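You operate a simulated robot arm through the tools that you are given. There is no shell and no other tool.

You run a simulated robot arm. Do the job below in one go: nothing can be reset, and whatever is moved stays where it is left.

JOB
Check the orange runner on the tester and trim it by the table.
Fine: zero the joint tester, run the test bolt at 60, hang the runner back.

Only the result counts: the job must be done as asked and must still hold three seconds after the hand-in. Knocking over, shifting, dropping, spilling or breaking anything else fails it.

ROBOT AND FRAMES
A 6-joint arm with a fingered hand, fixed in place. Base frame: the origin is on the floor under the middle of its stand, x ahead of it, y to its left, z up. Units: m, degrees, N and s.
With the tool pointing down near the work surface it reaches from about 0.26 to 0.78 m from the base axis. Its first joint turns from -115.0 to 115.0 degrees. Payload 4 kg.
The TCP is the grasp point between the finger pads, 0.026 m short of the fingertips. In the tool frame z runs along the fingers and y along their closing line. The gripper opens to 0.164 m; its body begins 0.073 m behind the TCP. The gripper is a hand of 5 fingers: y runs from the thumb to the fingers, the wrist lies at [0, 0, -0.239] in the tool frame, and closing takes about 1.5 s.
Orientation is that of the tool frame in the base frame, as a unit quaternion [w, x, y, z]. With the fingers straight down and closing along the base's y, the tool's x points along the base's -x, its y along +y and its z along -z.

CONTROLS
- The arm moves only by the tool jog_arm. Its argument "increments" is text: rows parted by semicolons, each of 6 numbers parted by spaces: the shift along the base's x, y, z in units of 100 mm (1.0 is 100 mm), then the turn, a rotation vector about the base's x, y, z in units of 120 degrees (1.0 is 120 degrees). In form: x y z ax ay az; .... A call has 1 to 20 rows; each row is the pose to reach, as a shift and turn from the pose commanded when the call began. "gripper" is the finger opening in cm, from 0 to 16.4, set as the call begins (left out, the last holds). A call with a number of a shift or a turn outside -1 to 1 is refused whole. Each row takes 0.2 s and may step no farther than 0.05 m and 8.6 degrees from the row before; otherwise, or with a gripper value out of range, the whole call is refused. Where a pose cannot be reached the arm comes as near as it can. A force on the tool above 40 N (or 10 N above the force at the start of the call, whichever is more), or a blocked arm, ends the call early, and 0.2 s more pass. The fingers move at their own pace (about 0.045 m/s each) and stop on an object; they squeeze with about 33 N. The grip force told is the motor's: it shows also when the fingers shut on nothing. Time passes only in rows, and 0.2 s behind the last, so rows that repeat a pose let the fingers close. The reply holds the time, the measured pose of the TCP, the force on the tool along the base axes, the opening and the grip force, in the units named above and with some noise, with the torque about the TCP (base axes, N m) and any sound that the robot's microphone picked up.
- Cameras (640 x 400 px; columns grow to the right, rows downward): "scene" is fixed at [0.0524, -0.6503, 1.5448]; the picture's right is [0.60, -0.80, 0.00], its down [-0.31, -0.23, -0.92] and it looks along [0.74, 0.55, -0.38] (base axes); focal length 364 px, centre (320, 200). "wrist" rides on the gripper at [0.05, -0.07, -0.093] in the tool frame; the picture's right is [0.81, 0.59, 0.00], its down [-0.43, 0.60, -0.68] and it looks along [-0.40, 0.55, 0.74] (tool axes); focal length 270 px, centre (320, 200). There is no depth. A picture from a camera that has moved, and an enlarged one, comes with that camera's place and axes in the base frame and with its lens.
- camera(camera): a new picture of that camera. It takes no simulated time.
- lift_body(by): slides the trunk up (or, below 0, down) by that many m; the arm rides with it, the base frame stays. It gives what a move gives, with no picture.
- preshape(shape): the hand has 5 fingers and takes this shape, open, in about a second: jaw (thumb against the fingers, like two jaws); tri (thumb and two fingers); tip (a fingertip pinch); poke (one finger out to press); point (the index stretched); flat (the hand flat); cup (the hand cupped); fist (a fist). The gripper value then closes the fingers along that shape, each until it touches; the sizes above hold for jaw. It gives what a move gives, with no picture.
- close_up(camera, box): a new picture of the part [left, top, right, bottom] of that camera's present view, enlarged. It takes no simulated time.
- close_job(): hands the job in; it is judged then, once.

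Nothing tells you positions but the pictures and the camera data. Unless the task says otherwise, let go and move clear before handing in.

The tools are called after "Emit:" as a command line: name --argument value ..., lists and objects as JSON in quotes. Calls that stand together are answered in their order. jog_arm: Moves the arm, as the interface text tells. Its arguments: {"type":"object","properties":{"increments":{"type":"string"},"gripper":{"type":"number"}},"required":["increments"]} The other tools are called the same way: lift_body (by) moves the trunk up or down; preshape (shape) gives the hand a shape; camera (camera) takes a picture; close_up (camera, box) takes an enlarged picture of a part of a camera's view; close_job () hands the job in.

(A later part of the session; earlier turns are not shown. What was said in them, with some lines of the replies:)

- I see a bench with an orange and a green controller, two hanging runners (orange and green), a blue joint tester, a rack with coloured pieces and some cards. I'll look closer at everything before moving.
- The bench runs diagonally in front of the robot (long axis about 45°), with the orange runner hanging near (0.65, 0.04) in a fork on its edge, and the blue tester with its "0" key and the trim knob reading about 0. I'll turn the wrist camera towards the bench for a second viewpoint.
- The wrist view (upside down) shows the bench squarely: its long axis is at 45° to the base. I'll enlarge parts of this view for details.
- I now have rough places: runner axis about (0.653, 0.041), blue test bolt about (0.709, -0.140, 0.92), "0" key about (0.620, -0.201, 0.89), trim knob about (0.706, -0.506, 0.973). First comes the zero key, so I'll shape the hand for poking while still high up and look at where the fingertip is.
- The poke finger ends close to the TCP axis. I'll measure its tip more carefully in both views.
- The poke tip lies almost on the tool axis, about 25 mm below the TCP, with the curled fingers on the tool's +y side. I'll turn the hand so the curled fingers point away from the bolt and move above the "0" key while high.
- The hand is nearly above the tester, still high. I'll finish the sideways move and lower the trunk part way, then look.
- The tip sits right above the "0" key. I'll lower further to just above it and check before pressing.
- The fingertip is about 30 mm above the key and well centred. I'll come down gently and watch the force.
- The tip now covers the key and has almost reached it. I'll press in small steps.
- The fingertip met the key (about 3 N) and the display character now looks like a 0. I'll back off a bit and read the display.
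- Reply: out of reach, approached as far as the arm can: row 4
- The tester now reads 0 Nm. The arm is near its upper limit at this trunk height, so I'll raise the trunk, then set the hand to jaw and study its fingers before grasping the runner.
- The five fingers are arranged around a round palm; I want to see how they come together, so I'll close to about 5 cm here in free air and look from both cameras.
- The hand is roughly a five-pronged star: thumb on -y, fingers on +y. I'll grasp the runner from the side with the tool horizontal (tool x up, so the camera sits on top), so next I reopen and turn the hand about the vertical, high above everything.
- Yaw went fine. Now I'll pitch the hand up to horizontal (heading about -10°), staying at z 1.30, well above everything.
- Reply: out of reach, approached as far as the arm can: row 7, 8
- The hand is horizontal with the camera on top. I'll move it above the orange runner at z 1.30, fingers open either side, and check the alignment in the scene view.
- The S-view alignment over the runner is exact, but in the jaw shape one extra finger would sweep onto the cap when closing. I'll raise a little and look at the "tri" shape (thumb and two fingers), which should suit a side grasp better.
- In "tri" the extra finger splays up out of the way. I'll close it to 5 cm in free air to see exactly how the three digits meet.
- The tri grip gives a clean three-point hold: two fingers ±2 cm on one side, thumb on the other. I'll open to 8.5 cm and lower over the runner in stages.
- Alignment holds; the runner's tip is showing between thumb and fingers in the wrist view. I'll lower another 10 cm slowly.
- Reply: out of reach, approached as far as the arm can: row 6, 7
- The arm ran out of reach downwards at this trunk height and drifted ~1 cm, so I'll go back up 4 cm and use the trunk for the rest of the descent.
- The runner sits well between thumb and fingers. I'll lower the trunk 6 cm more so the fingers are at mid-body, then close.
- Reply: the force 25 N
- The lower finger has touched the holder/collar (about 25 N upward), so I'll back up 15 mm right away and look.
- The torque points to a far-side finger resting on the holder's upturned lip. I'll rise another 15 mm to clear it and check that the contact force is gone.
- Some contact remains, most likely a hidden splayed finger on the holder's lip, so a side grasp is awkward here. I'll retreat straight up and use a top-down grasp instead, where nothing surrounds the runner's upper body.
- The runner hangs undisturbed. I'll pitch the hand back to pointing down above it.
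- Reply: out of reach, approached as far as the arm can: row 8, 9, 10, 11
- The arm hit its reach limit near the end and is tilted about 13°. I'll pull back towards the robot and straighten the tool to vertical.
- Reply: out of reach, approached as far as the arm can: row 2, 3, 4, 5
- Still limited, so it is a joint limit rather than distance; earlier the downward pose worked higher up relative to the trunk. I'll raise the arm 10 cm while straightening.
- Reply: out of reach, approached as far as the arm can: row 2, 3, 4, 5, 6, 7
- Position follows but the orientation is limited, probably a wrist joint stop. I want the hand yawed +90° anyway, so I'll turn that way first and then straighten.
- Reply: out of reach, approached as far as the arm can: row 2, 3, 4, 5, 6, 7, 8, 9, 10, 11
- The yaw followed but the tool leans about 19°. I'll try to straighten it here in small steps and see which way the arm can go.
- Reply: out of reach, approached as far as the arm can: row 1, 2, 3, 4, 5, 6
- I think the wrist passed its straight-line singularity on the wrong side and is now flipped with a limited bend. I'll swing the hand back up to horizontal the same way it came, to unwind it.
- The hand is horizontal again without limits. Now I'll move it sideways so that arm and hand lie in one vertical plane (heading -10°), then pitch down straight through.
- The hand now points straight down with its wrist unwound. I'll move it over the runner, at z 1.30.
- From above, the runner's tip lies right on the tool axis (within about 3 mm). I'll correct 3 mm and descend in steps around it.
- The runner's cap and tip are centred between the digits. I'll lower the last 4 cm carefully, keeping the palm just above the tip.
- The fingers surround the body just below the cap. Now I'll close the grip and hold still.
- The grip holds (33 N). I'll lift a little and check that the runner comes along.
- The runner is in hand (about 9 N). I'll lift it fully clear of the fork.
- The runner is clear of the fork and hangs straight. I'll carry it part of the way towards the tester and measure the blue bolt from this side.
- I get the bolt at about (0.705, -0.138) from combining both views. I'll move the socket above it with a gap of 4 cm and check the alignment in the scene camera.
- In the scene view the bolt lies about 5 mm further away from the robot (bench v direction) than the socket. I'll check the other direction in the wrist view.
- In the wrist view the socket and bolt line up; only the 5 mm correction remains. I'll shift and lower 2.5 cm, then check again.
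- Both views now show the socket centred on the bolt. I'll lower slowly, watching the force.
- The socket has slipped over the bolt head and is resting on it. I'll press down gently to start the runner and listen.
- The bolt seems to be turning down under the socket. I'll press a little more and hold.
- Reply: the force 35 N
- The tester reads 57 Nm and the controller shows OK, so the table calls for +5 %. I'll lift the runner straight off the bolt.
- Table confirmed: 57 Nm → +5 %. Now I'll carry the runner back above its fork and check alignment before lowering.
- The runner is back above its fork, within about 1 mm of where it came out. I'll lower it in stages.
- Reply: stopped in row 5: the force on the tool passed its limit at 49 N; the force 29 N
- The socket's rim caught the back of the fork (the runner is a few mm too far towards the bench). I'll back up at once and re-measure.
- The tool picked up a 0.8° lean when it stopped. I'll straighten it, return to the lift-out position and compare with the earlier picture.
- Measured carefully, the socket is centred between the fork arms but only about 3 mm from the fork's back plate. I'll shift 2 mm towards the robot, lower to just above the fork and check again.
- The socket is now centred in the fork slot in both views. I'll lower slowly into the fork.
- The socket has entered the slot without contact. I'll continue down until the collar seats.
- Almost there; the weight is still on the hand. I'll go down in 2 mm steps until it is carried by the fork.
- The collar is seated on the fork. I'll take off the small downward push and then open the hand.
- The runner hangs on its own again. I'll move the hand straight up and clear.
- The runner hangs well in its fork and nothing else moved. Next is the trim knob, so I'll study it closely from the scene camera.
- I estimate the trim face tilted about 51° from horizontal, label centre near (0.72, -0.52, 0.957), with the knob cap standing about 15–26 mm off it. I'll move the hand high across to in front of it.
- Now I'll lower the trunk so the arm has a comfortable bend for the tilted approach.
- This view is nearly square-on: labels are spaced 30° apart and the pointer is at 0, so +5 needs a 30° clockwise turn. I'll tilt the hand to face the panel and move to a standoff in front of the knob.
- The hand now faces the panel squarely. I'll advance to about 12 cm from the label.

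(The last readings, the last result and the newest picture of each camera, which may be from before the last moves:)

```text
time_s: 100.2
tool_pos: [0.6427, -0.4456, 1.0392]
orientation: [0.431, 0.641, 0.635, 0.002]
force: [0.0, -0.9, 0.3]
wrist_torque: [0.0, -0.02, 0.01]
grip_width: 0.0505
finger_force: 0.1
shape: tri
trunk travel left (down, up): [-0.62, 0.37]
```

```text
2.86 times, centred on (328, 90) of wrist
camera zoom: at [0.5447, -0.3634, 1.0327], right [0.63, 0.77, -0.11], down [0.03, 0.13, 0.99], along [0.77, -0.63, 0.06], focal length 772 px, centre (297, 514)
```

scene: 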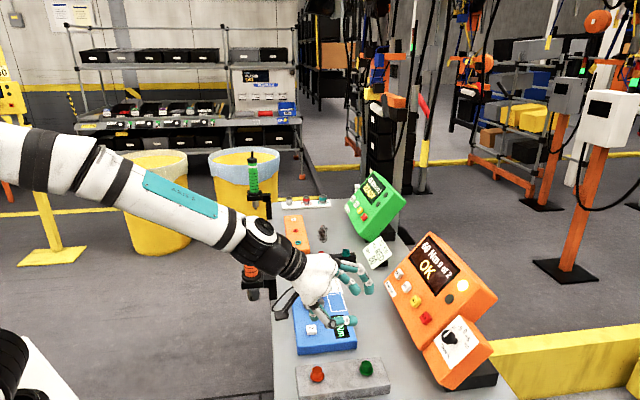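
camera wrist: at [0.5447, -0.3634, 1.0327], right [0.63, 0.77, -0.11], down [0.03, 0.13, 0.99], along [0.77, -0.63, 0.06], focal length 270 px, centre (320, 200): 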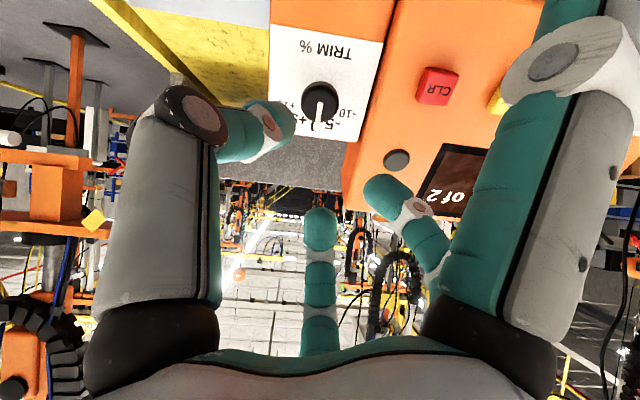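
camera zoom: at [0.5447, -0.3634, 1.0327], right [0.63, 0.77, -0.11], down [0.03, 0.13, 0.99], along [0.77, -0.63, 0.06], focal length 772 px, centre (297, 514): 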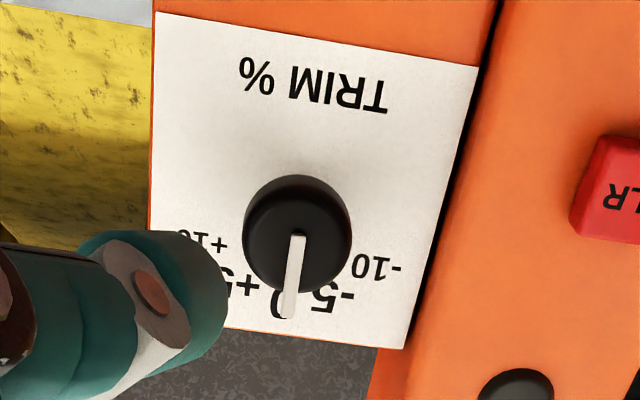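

The tool axis meets the knob within about 1 mm. The pointer bar sticks out past the cap, so I'll roll the hand 45° so the bar will sit between the two fingers when I grip.

Emit:
jog_arm --increments "0 0 0 0.0345 -0.0342 -0.0393; 0 0 0 0.0691 -0.0684 -0.0785; 0 0 0 0.1036 -0.1027 -0.1178; 0 0 0 0.1381 -0.1369 -0.157; 0 0 0 0.1727 -0.1711 -0.1963; 0 0 0 0.2072 -0.2053 -0.2355; 0 0 0 0.2072 -0.2053 -0.2355"

Emit:
camera --camera "wrist"

Emit:
close_up --camera "scene" --box '[340, 230, 500, 390]'

```text
time_s: 101.8
tool_pos: [0.6442, -0.4435, 1.039]
orientation: [0.397, 0.835, 0.342, 0.166]
force: [0.1, 0.2, -0.6]
wrist_torque: [0.03, 0.01, 0.02]
grip_width: 0.0501
finger_force: 0.0
shape: tri
trunk travel left (down, up): [-0.62, 0.37]
```

```text
taken
camera wrist: at [0.5973, -0.3235, 1.0449], right [0.83, 0.3, 0.46], down [-0.42, -0.2, 0.89], along [0.36, -0.93, -0.04], focal length 270 px, centre (320, 200)
```

wrist: 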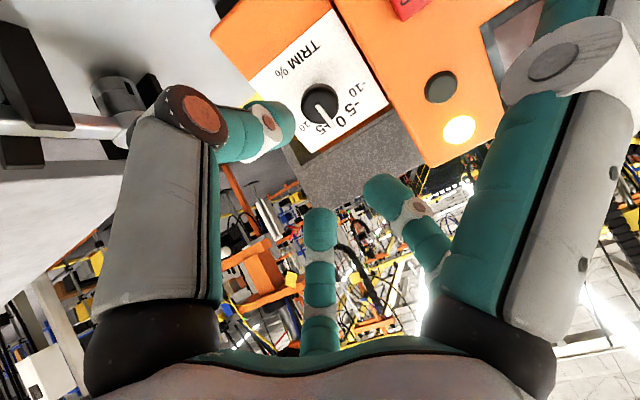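

```text
2.50 times, centred on (420, 310) of scene
camera zoom: at [0.0524, -0.6503, 1.5448], right [0.6, -0.8, 0.0], down [-0.31, -0.23, -0.92], along [0.74, 0.55, -0.38], focal length 910 px, centre (70, -75)
```

zoom: 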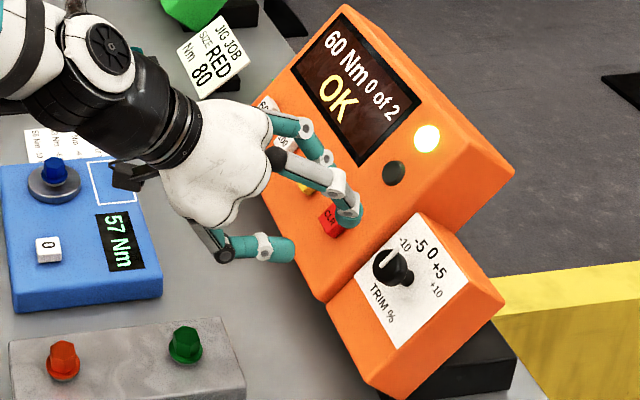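

Emit:
close_up --camera "wrist" --box '[250, 30, 400, 160]'

```text
3.08 times, centred on (325, 95) of wrist
camera zoom: at [0.5973, -0.3235, 1.0449], right [0.83, 0.3, 0.46], down [-0.42, -0.2, 0.89], along [0.36, -0.93, -0.04], focal length 832 px, centre (305, 523)
```

zoom: 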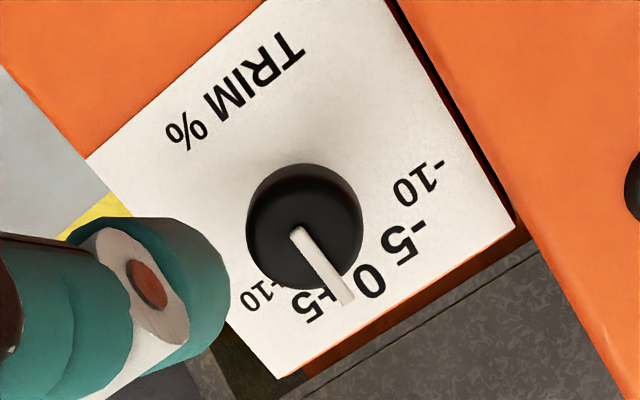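

Alignment after the roll is still good (within ~2 mm). I'll advance 6 cm along the tool axis and check again.

Emit:
jog_arm --increments "0.083 -0.082 -0.094 0 0 0; 0.166 -0.164 -0.188 0 0 0; 0.249 -0.246 -0.283 0 0 0; 0.3315 -0.3285 -0.377 0 0 0; 0.3315 -0.3285 -0.377 0 0 0"

Emit:
camera --camera "wrist"

Emit:
close_up --camera "scene" --box '[380, 260, 500, 370]'

```text
time_s: 103.0
tool_pos: [0.6778, -0.476, 1.0019]
orientation: [0.397, 0.835, 0.343, 0.167]
force: [0.0, 0.5, -0.7]
wrist_torque: [0.01, 0.0, -0.03]
grip_width: 0.0504
finger_force: 0.0
shape: tri
trunk travel left (down, up): [-0.62, 0.37]
```

```text
taken
camera wrist: at [0.6316, -0.3561, 1.0078], right [0.83, 0.3, 0.46], down [-0.42, -0.2, 0.89], along [0.36, -0.93, -0.04], focal length 270 px, centre (320, 200)
```

wrist: 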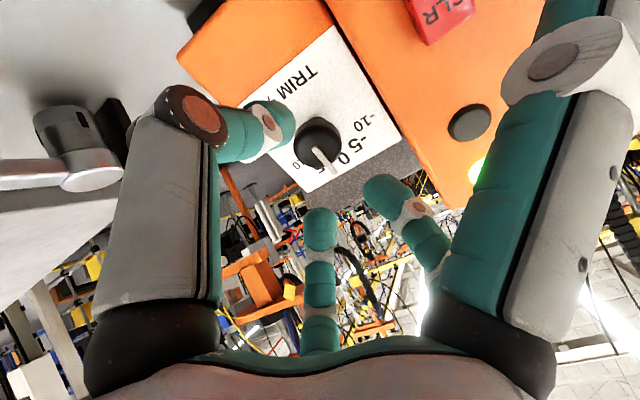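

```text
3.64 times, centred on (440, 315) of scene
camera zoom: at [0.0524, -0.6503, 1.5448], right [0.6, -0.8, 0.0], down [-0.31, -0.23, -0.92], along [0.74, 0.55, -0.38], focal length 1324 px, centre (-116, -218)
```

zoom: 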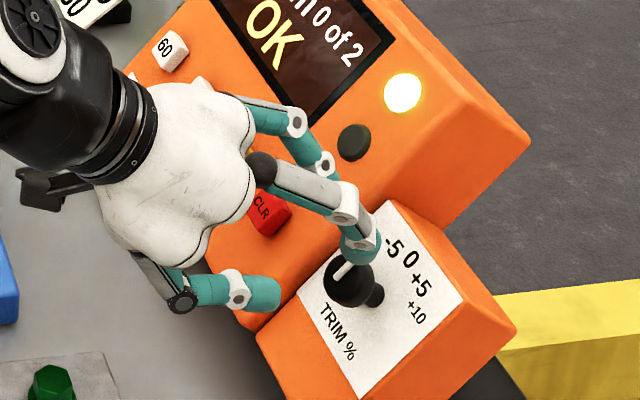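

Emit:
close_up --camera "wrist" --box '[260, 80, 380, 200]'

Emit:
close_up --camera "scene" --box '[420, 290, 476, 340]'

```text
3.33 times, centred on (320, 140) of wrist
camera zoom: at [0.6316, -0.3561, 1.0078], right [0.83, 0.3, 0.46], down [-0.42, -0.2, 0.89], along [0.36, -0.93, -0.04], focal length 901 px, centre (320, 400)
```

zoom: 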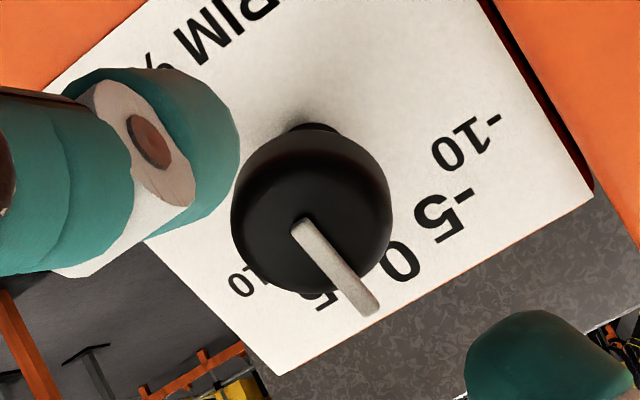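

```text
8.00 times, centred on (448, 315) of scene
camera zoom: at [0.0524, -0.6503, 1.5448], right [0.6, -0.8, 0.0], down [-0.31, -0.23, -0.92], along [0.74, 0.55, -0.38], focal length 2913 px, centre (-704, -720)
```

zoom: 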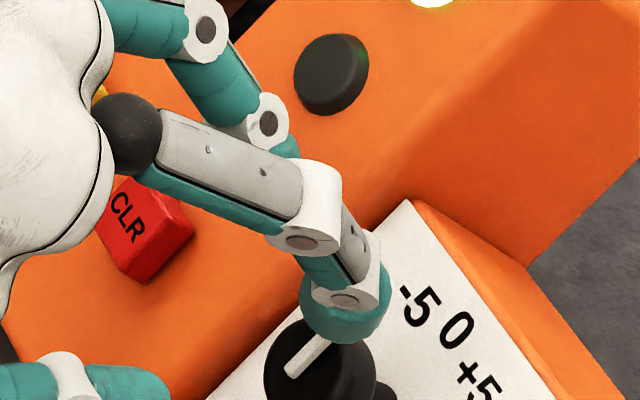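

The knob is about 2.5 mm off to one side of the tool axis. I'll correct that and advance another 2.5 cm.

Emit:
jog_arm --increments "-0.019 -0.019 0 0 0 0; 0.05 -0.087 -0.079 0 0 0; 0.119 -0.156 -0.157 0 0 0; 0.119 -0.156 -0.157 0 0 0"

Emit:
close_up --camera "wrist" --box '[250, 90, 390, 220]'

Emit:
close_up --camera "scene" --box '[410, 290, 482, 350]'

```text
time_s: 104.0
tool_pos: [0.6881, -0.4918, 0.9842]
orientation: [0.397, 0.835, 0.342, 0.167]
force: [-0.4, -0.4, -1.1]
wrist_torque: [0.01, -0.03, 0.03]
grip_width: 0.0504
finger_force: 0.1
shape: tri
trunk travel left (down, up): [-0.62, 0.37]
```

```text
3.08 times, centred on (320, 155) of wrist
camera zoom: at [0.6419, -0.3719, 0.9899], right [0.83, 0.3, 0.46], down [-0.42, -0.2, 0.89], along [0.36, -0.93, -0.04], focal length 832 px, centre (320, 338)
```

zoom: 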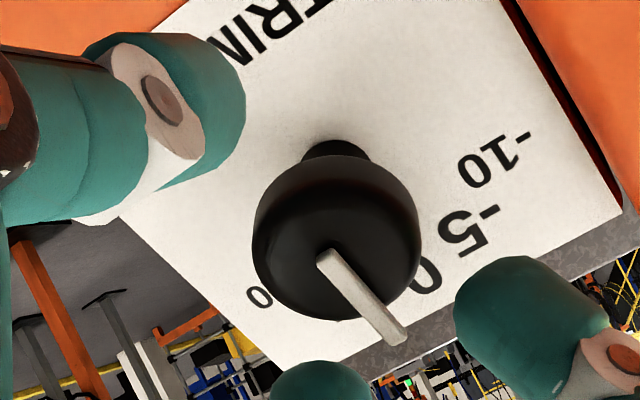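

```text
6.67 times, centred on (446, 320) of scene
camera zoom: at [0.0524, -0.6503, 1.5448], right [0.6, -0.8, 0.0], down [-0.31, -0.23, -0.92], along [0.74, 0.55, -0.38], focal length 2428 px, centre (-520, -600)
```

zoom: 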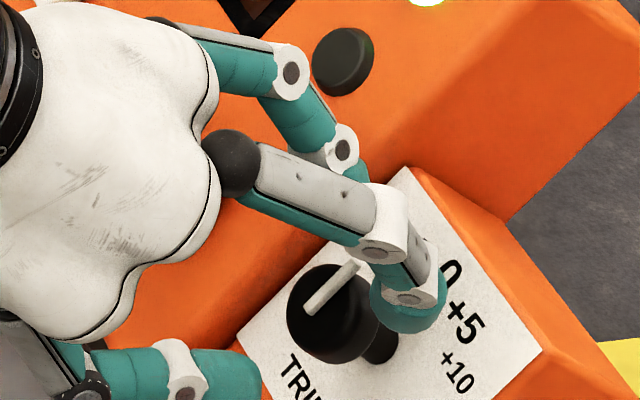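

Nearly there; a 1.8 mm side correction and about 17 mm more advance will put the fingertips around the cap. I'll do it in small steps.

Emit:
jog_arm --increments "0.04 -0.019 -0.018 0 0 0; 0.064 -0.043 -0.045 0 0 0; 0.088 -0.066 -0.072 0 0 0; 0.105 -0.084 -0.092 0 0 0; 0.105 -0.084 -0.092 0 0 0"

Emit:
close_up --camera "wrist" --box '[250, 100, 390, 230]'

Emit:
close_up --camera "scene" --box '[410, 290, 482, 350]'

```text
time_s: 105.2
tool_pos: [0.7001, -0.4997, 0.976]
orientation: [0.397, 0.835, 0.342, 0.167]
force: [-0.8, -0.6, 1.1]
wrist_torque: [-0.03, -0.01, 0.04]
grip_width: 0.0501
finger_force: 0.0
shape: tri
trunk travel left (down, up): [-0.62, 0.37]
```

```text
3.08 times, centred on (320, 165) of wrist
camera zoom: at [0.6533, -0.3804, 0.9813], right [0.83, 0.3, 0.46], down [-0.42, -0.2, 0.89], along [0.36, -0.93, -0.04], focal length 832 px, centre (320, 308)
```

zoom: 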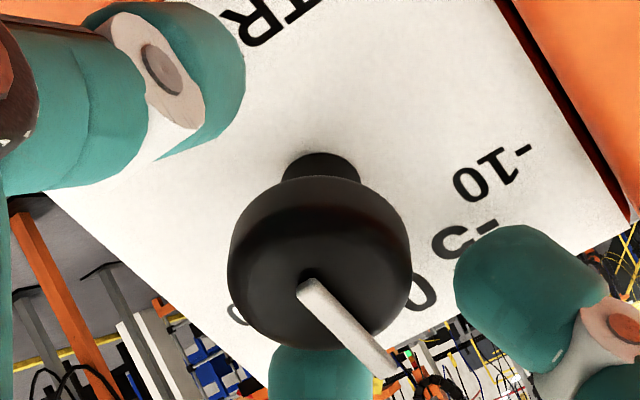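

```text
6.67 times, centred on (446, 320) of scene
camera zoom: at [0.0524, -0.6503, 1.5448], right [0.6, -0.8, 0.0], down [-0.31, -0.23, -0.92], along [0.74, 0.55, -0.38], focal length 2428 px, centre (-520, -600)
```

zoom: 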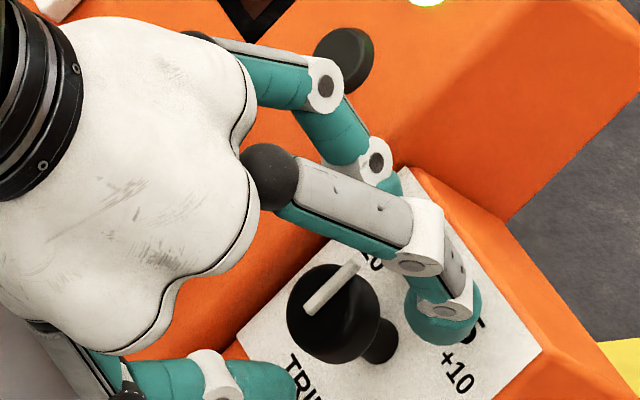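

The cap is centred between the three digits and the pointer bar lies between the two fingers. I'll close the grip on the knob.

Emit:
jog_arm --increments "0 0 0 0 0 0; 0 0 0 0 0 0; 0 0 0 0 0 0; 0 0 0 0 0 0; 0 0 0 0 0 0; 0 0 0 0 0 0" --gripper 0

Emit:
close_up --camera "wrist" --box '[250, 100, 390, 230]'

Emit:
close_up --camera "scene" --box '[410, 290, 482, 350]'

```text
time_s: 106.6
tool_pos: [0.7002, -0.5001, 0.9729]
orientation: [0.396, 0.835, 0.343, 0.166]
force: [7.9, -6.0, -7.9]
wrist_torque: [0.03, -0.05, 0.03]
grip_width: 0.0204
finger_force: 32.9
shape: tri
trunk travel left (down, up): [-0.62, 0.37]
```

```text
3.08 times, centred on (320, 165) of wrist
camera zoom: at [0.6545, -0.3812, 0.9796], right [0.83, 0.3, 0.46], down [-0.42, -0.2, 0.89], along [0.36, -0.93, -0.04], focal length 832 px, centre (320, 308)
```

zoom: 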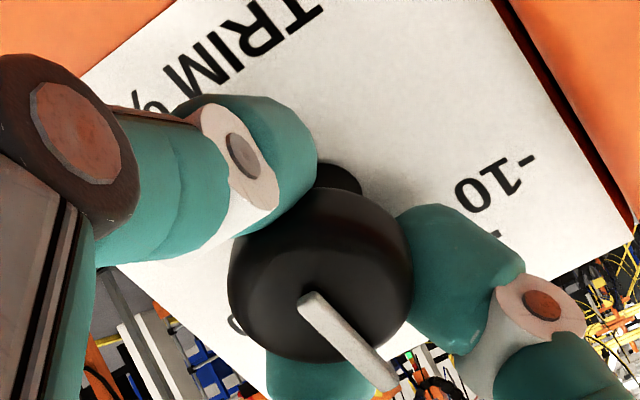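

```text
6.67 times, centred on (446, 320) of scene
camera zoom: at [0.0524, -0.6503, 1.5448], right [0.6, -0.8, 0.0], down [-0.31, -0.23, -0.92], along [0.74, 0.55, -0.38], focal length 2428 px, centre (-520, -600)
```

zoom: 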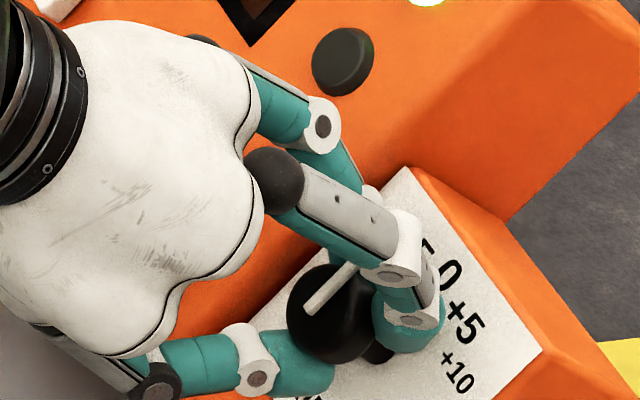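

The knob is held. I'll turn the hand 30° clockwise about the knob axis.

Emit:
jog_arm --increments "0 0 0 0.0275 -0.0274 -0.0315; 0 0 0 0.0549 -0.0548 -0.063; 0 0 0 0.0824 -0.0821 -0.0945; 0 0 0 0.1098 -0.1095 -0.126; 0 0 0 0.1373 -0.1369 -0.1575; 0 0 0 0.1373 -0.1369 -0.1575"

Emit:
camera --camera "wrist"

Emit:
close_up --camera "scene" --box '[410, 290, 482, 350]'

```text
time_s: 108.0
tool_pos: [0.7006, -0.501, 0.9729]
orientation: [0.34, 0.895, 0.115, 0.264]
force: [8.1, -5.4, -7.1]
wrist_torque: [0.05, -0.04, 0.12]
grip_width: 0.0205
finger_force: 33.2
shape: tri
trunk travel left (down, up): [-0.62, 0.37]
```

```text
taken
camera wrist: at [0.6903, -0.3772, 1.007], right [0.69, -0.13, 0.71], down [-0.72, -0.24, 0.66], along [0.09, -0.96, -0.25], focal length 270 px, centre (320, 200)
```

wrist: 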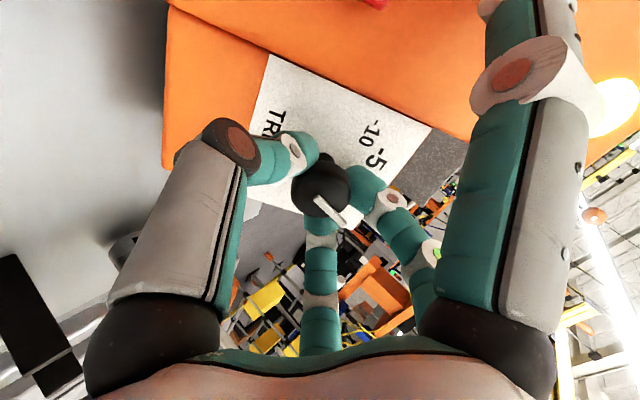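

```text
6.67 times, centred on (446, 320) of scene
camera zoom: at [0.0524, -0.6503, 1.5448], right [0.6, -0.8, 0.0], down [-0.31, -0.23, -0.92], along [0.74, 0.55, -0.38], focal length 2428 px, centre (-520, -600)
```

zoom: 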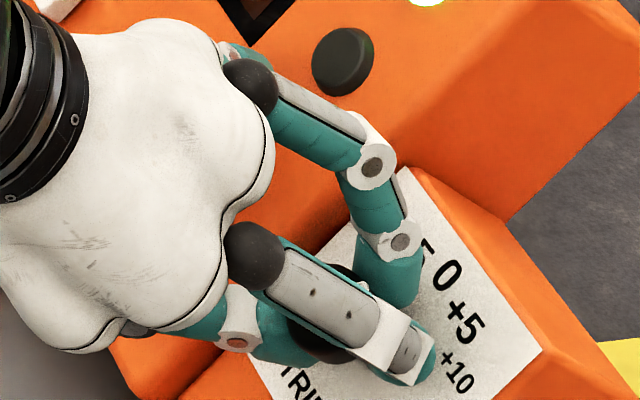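

The pointer turned with the hand. I'll open the fingers and back straight off to check the setting.

Emit:
jog_arm --increments "0 0 0 0 0 0; 0 0 0 0 0 0; 0 0 0 0 0 0; 0 0 0 0 0 0" --gripper 5

Emit:
close_up --camera "wrist" --box '[240, 80, 400, 230]'

```text
time_s: 109.0
tool_pos: [0.6992, -0.5005, 0.9746]
orientation: [0.34, 0.895, 0.115, 0.264]
force: [0.3, -0.4, -0.1]
wrist_torque: [0.02, 0.01, 0.0]
grip_width: 0.0499
finger_force: 0.1
shape: tri
trunk travel left (down, up): [-0.62, 0.37]
```

```text
2.67 times, centred on (320, 155) of wrist
camera zoom: at [0.6889, -0.3767, 1.0084], right [0.69, -0.13, 0.71], down [-0.72, -0.24, 0.66], along [0.09, -0.96, -0.25], focal length 721 px, centre (320, 320)
```

zoom: 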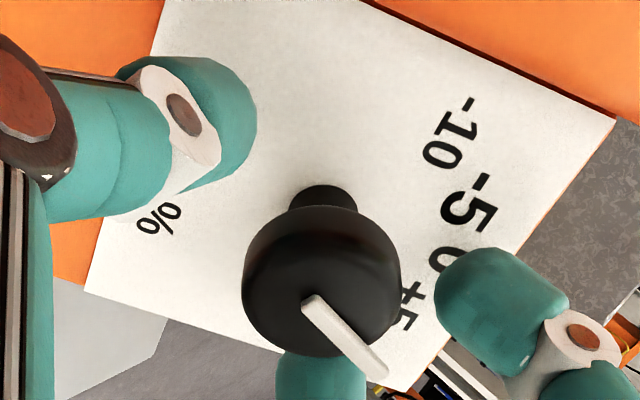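

Emit:
jog_arm --increments "-0.11 0.11 0.126 0 0 0; -0.22 0.219 0.252 0 0 0; -0.33 0.329 0.378 0 0 0; -0.439 0.438 0.504 0 0 0; -0.549 0.548 0.63 0 0 0; -0.768 0.766 0.882 0 0 0"

Emit:
camera --camera "wrist"

Emit:
close_up --camera "scene" --box '[416, 300, 488, 360]'

```text
time_s: 110.4
tool_pos: [0.6199, -0.4213, 1.0629]
orientation: [0.34, 0.895, 0.115, 0.264]
force: [0.0, 0.0, 0.2]
wrist_torque: [0.01, -0.01, -0.03]
grip_width: 0.0498
finger_force: 0.0
shape: tri
trunk travel left (down, up): [-0.62, 0.37]
```

```text
taken
camera wrist: at [0.6091, -0.298, 1.0945], right [0.69, -0.12, 0.71], down [-0.72, -0.24, 0.66], along [0.09, -0.96, -0.25], focal length 270 px, centre (320, 200)
```

wrist: 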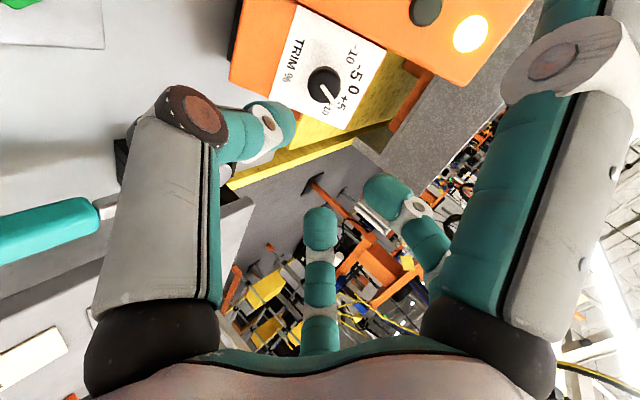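

```text
6.67 times, centred on (452, 330) of scene
camera zoom: at [0.0524, -0.6503, 1.5448], right [0.6, -0.8, 0.0], down [-0.31, -0.23, -0.92], along [0.74, 0.55, -0.38], focal length 2428 px, centre (-560, -667)
```

zoom: 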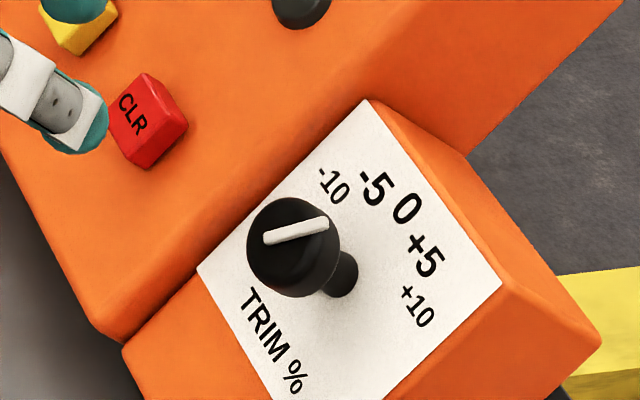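

Emit:
close_up --camera "wrist" --box '[260, 10, 400, 140]'

Emit:
close_up --camera "scene" --box '[370, 220, 510, 340]'

```text
3.08 times, centred on (330, 75) of wrist
camera zoom: at [0.6091, -0.298, 1.0945], right [0.69, -0.12, 0.71], down [-0.72, -0.24, 0.66], along [0.09, -0.96, -0.25], focal length 832 px, centre (289, 585)
```

zoom: 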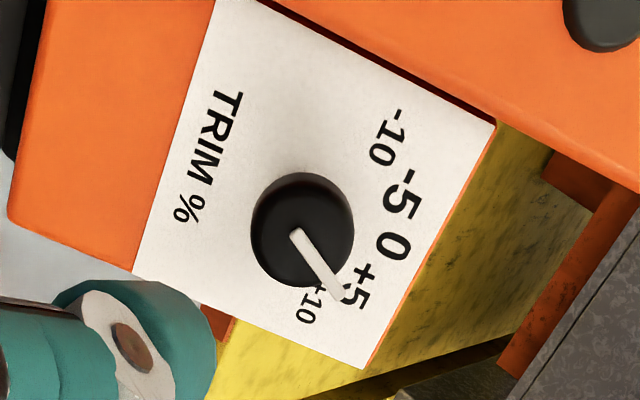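

```text
3.33 times, centred on (440, 280) of scene
camera zoom: at [0.0524, -0.6503, 1.5448], right [0.6, -0.8, 0.0], down [-0.31, -0.23, -0.92], along [0.74, 0.55, -0.38], focal length 1214 px, centre (-80, -67)
```

zoom: 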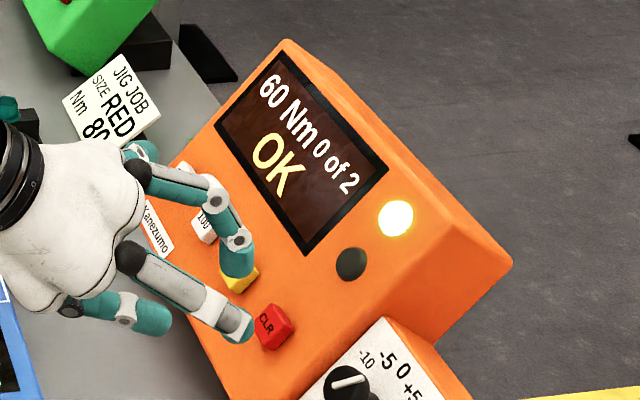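

The pointer now reads +5 (about 30° from 0 in both views). I'll move the hand well clear and take a last look at everything.

Emit:
jog_arm --increments "-0.2 0.2 0.1 0 0 0; -0.4 0.4 0.2 0 0 0; -0.6 0.6 0.3 0 0 0; -0.8 0.8 0.4 0 0 0; -1 1 0.5 0 0 0"

Emit:
lift_body --by 0.2

Emit:
camera --camera "scene"

Emit:
close_up --camera "scene" --box '[230, 200, 390, 330]'

Emit:
close_up --camera "scene" --box '[270, 270, 390, 390]'

Emit:
close_up --camera "scene" --box '[380, 220, 510, 390]'

```text
time_s: 111.6
tool_pos: [0.5189, -0.3237, 1.1164]
orientation: [0.34, 0.896, 0.115, 0.263]
force: [0.5, 0.7, -0.9]
wrist_torque: [0.02, 0.03, 0.0]
grip_width: 0.05
finger_force: 0.2
shape: tri
trunk travel left (down, up): [-0.62, 0.37]
```

```text
time_s: 113.8
tool_pos: [0.522, -0.3238, 1.3162]
orientation: [0.341, 0.895, 0.114, 0.263]
force: [0.2, 0.0, 0.7]
wrist_torque: [-0.05, 0.0, 0.01]
grip_width: 0.0499
finger_force: 0.1
shape: tri
trunk travel left (down, up): [-0.82, 0.17]
```

```text
taken
```

scene: 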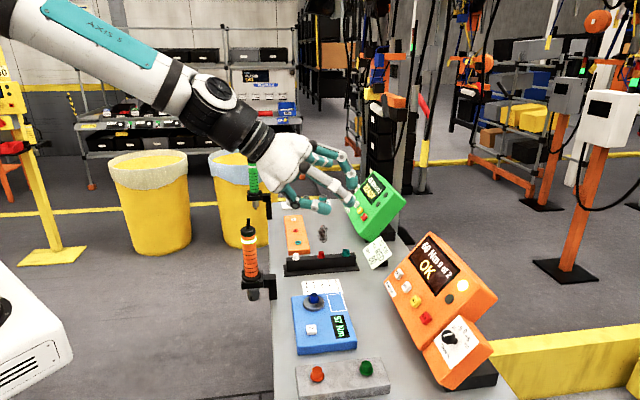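

```text
3.08 times, centred on (310, 265) of scene
camera zoom: at [0.0524, -0.6503, 1.5448], right [0.6, -0.8, 0.0], down [-0.31, -0.23, -0.92], along [0.74, 0.55, -0.38], focal length 1120 px, centre (351, 0)
```

zoom: 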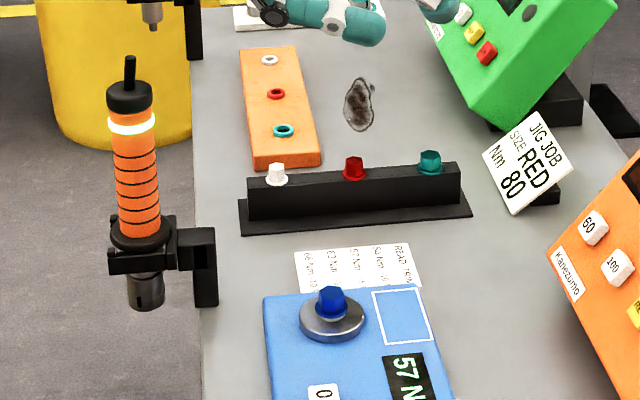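

```text
3.33 times, centred on (330, 330) of scene
camera zoom: at [0.0524, -0.6503, 1.5448], right [0.6, -0.8, 0.0], down [-0.31, -0.23, -0.92], along [0.74, 0.55, -0.38], focal length 1214 px, centre (287, -233)
```

zoom: 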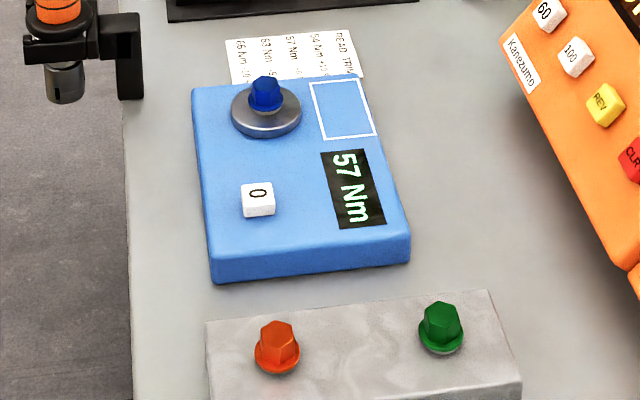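

```text
2.35 times, centred on (445, 305) of scene
camera zoom: at [0.0524, -0.6503, 1.5448], right [0.6, -0.8, 0.0], down [-0.31, -0.23, -0.92], along [0.74, 0.55, -0.38], focal length 857 px, centre (26, -47)
```

zoom: 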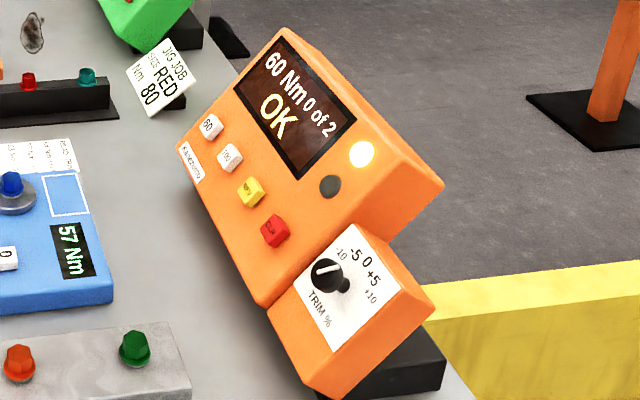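

The tester shows the 57 Nm reading, the trim pointer is at +5, the runner hangs in its fork, the other items look as they did before, and the hand is clear. I'm handing the job in.

Emit:
close_job

```text
The job is handed in.
```

The orange runner has been checked and trimmed, and it is back on its hanger.

- **Zero:** I pressed the "0" key on the joint tester and its display went from 75 Nm to 0 Nm.
- **Test run:** I ran the test bolt with the orange runner at 60. The tester read 57 Nm and the controller showed OK.
- **Trim:** The table gives +5 % for 57 Nm, so I turned the trim knob from 0 to +5. I did not re-run the bolt at the new setting.
- **Hang back:** The runner sits in its fork again. The hand was empty and clear of everything when I handed in.

There were two unplanned contacts with the runner's fork:

- A finger pressed on the holder at about 25 N during a first grasp attempt.
- The socket rim caught the fork at up to 49 N on the first try at hanging the runner back.

In the final pictures the fork, the runner and the other bench items looked in place.
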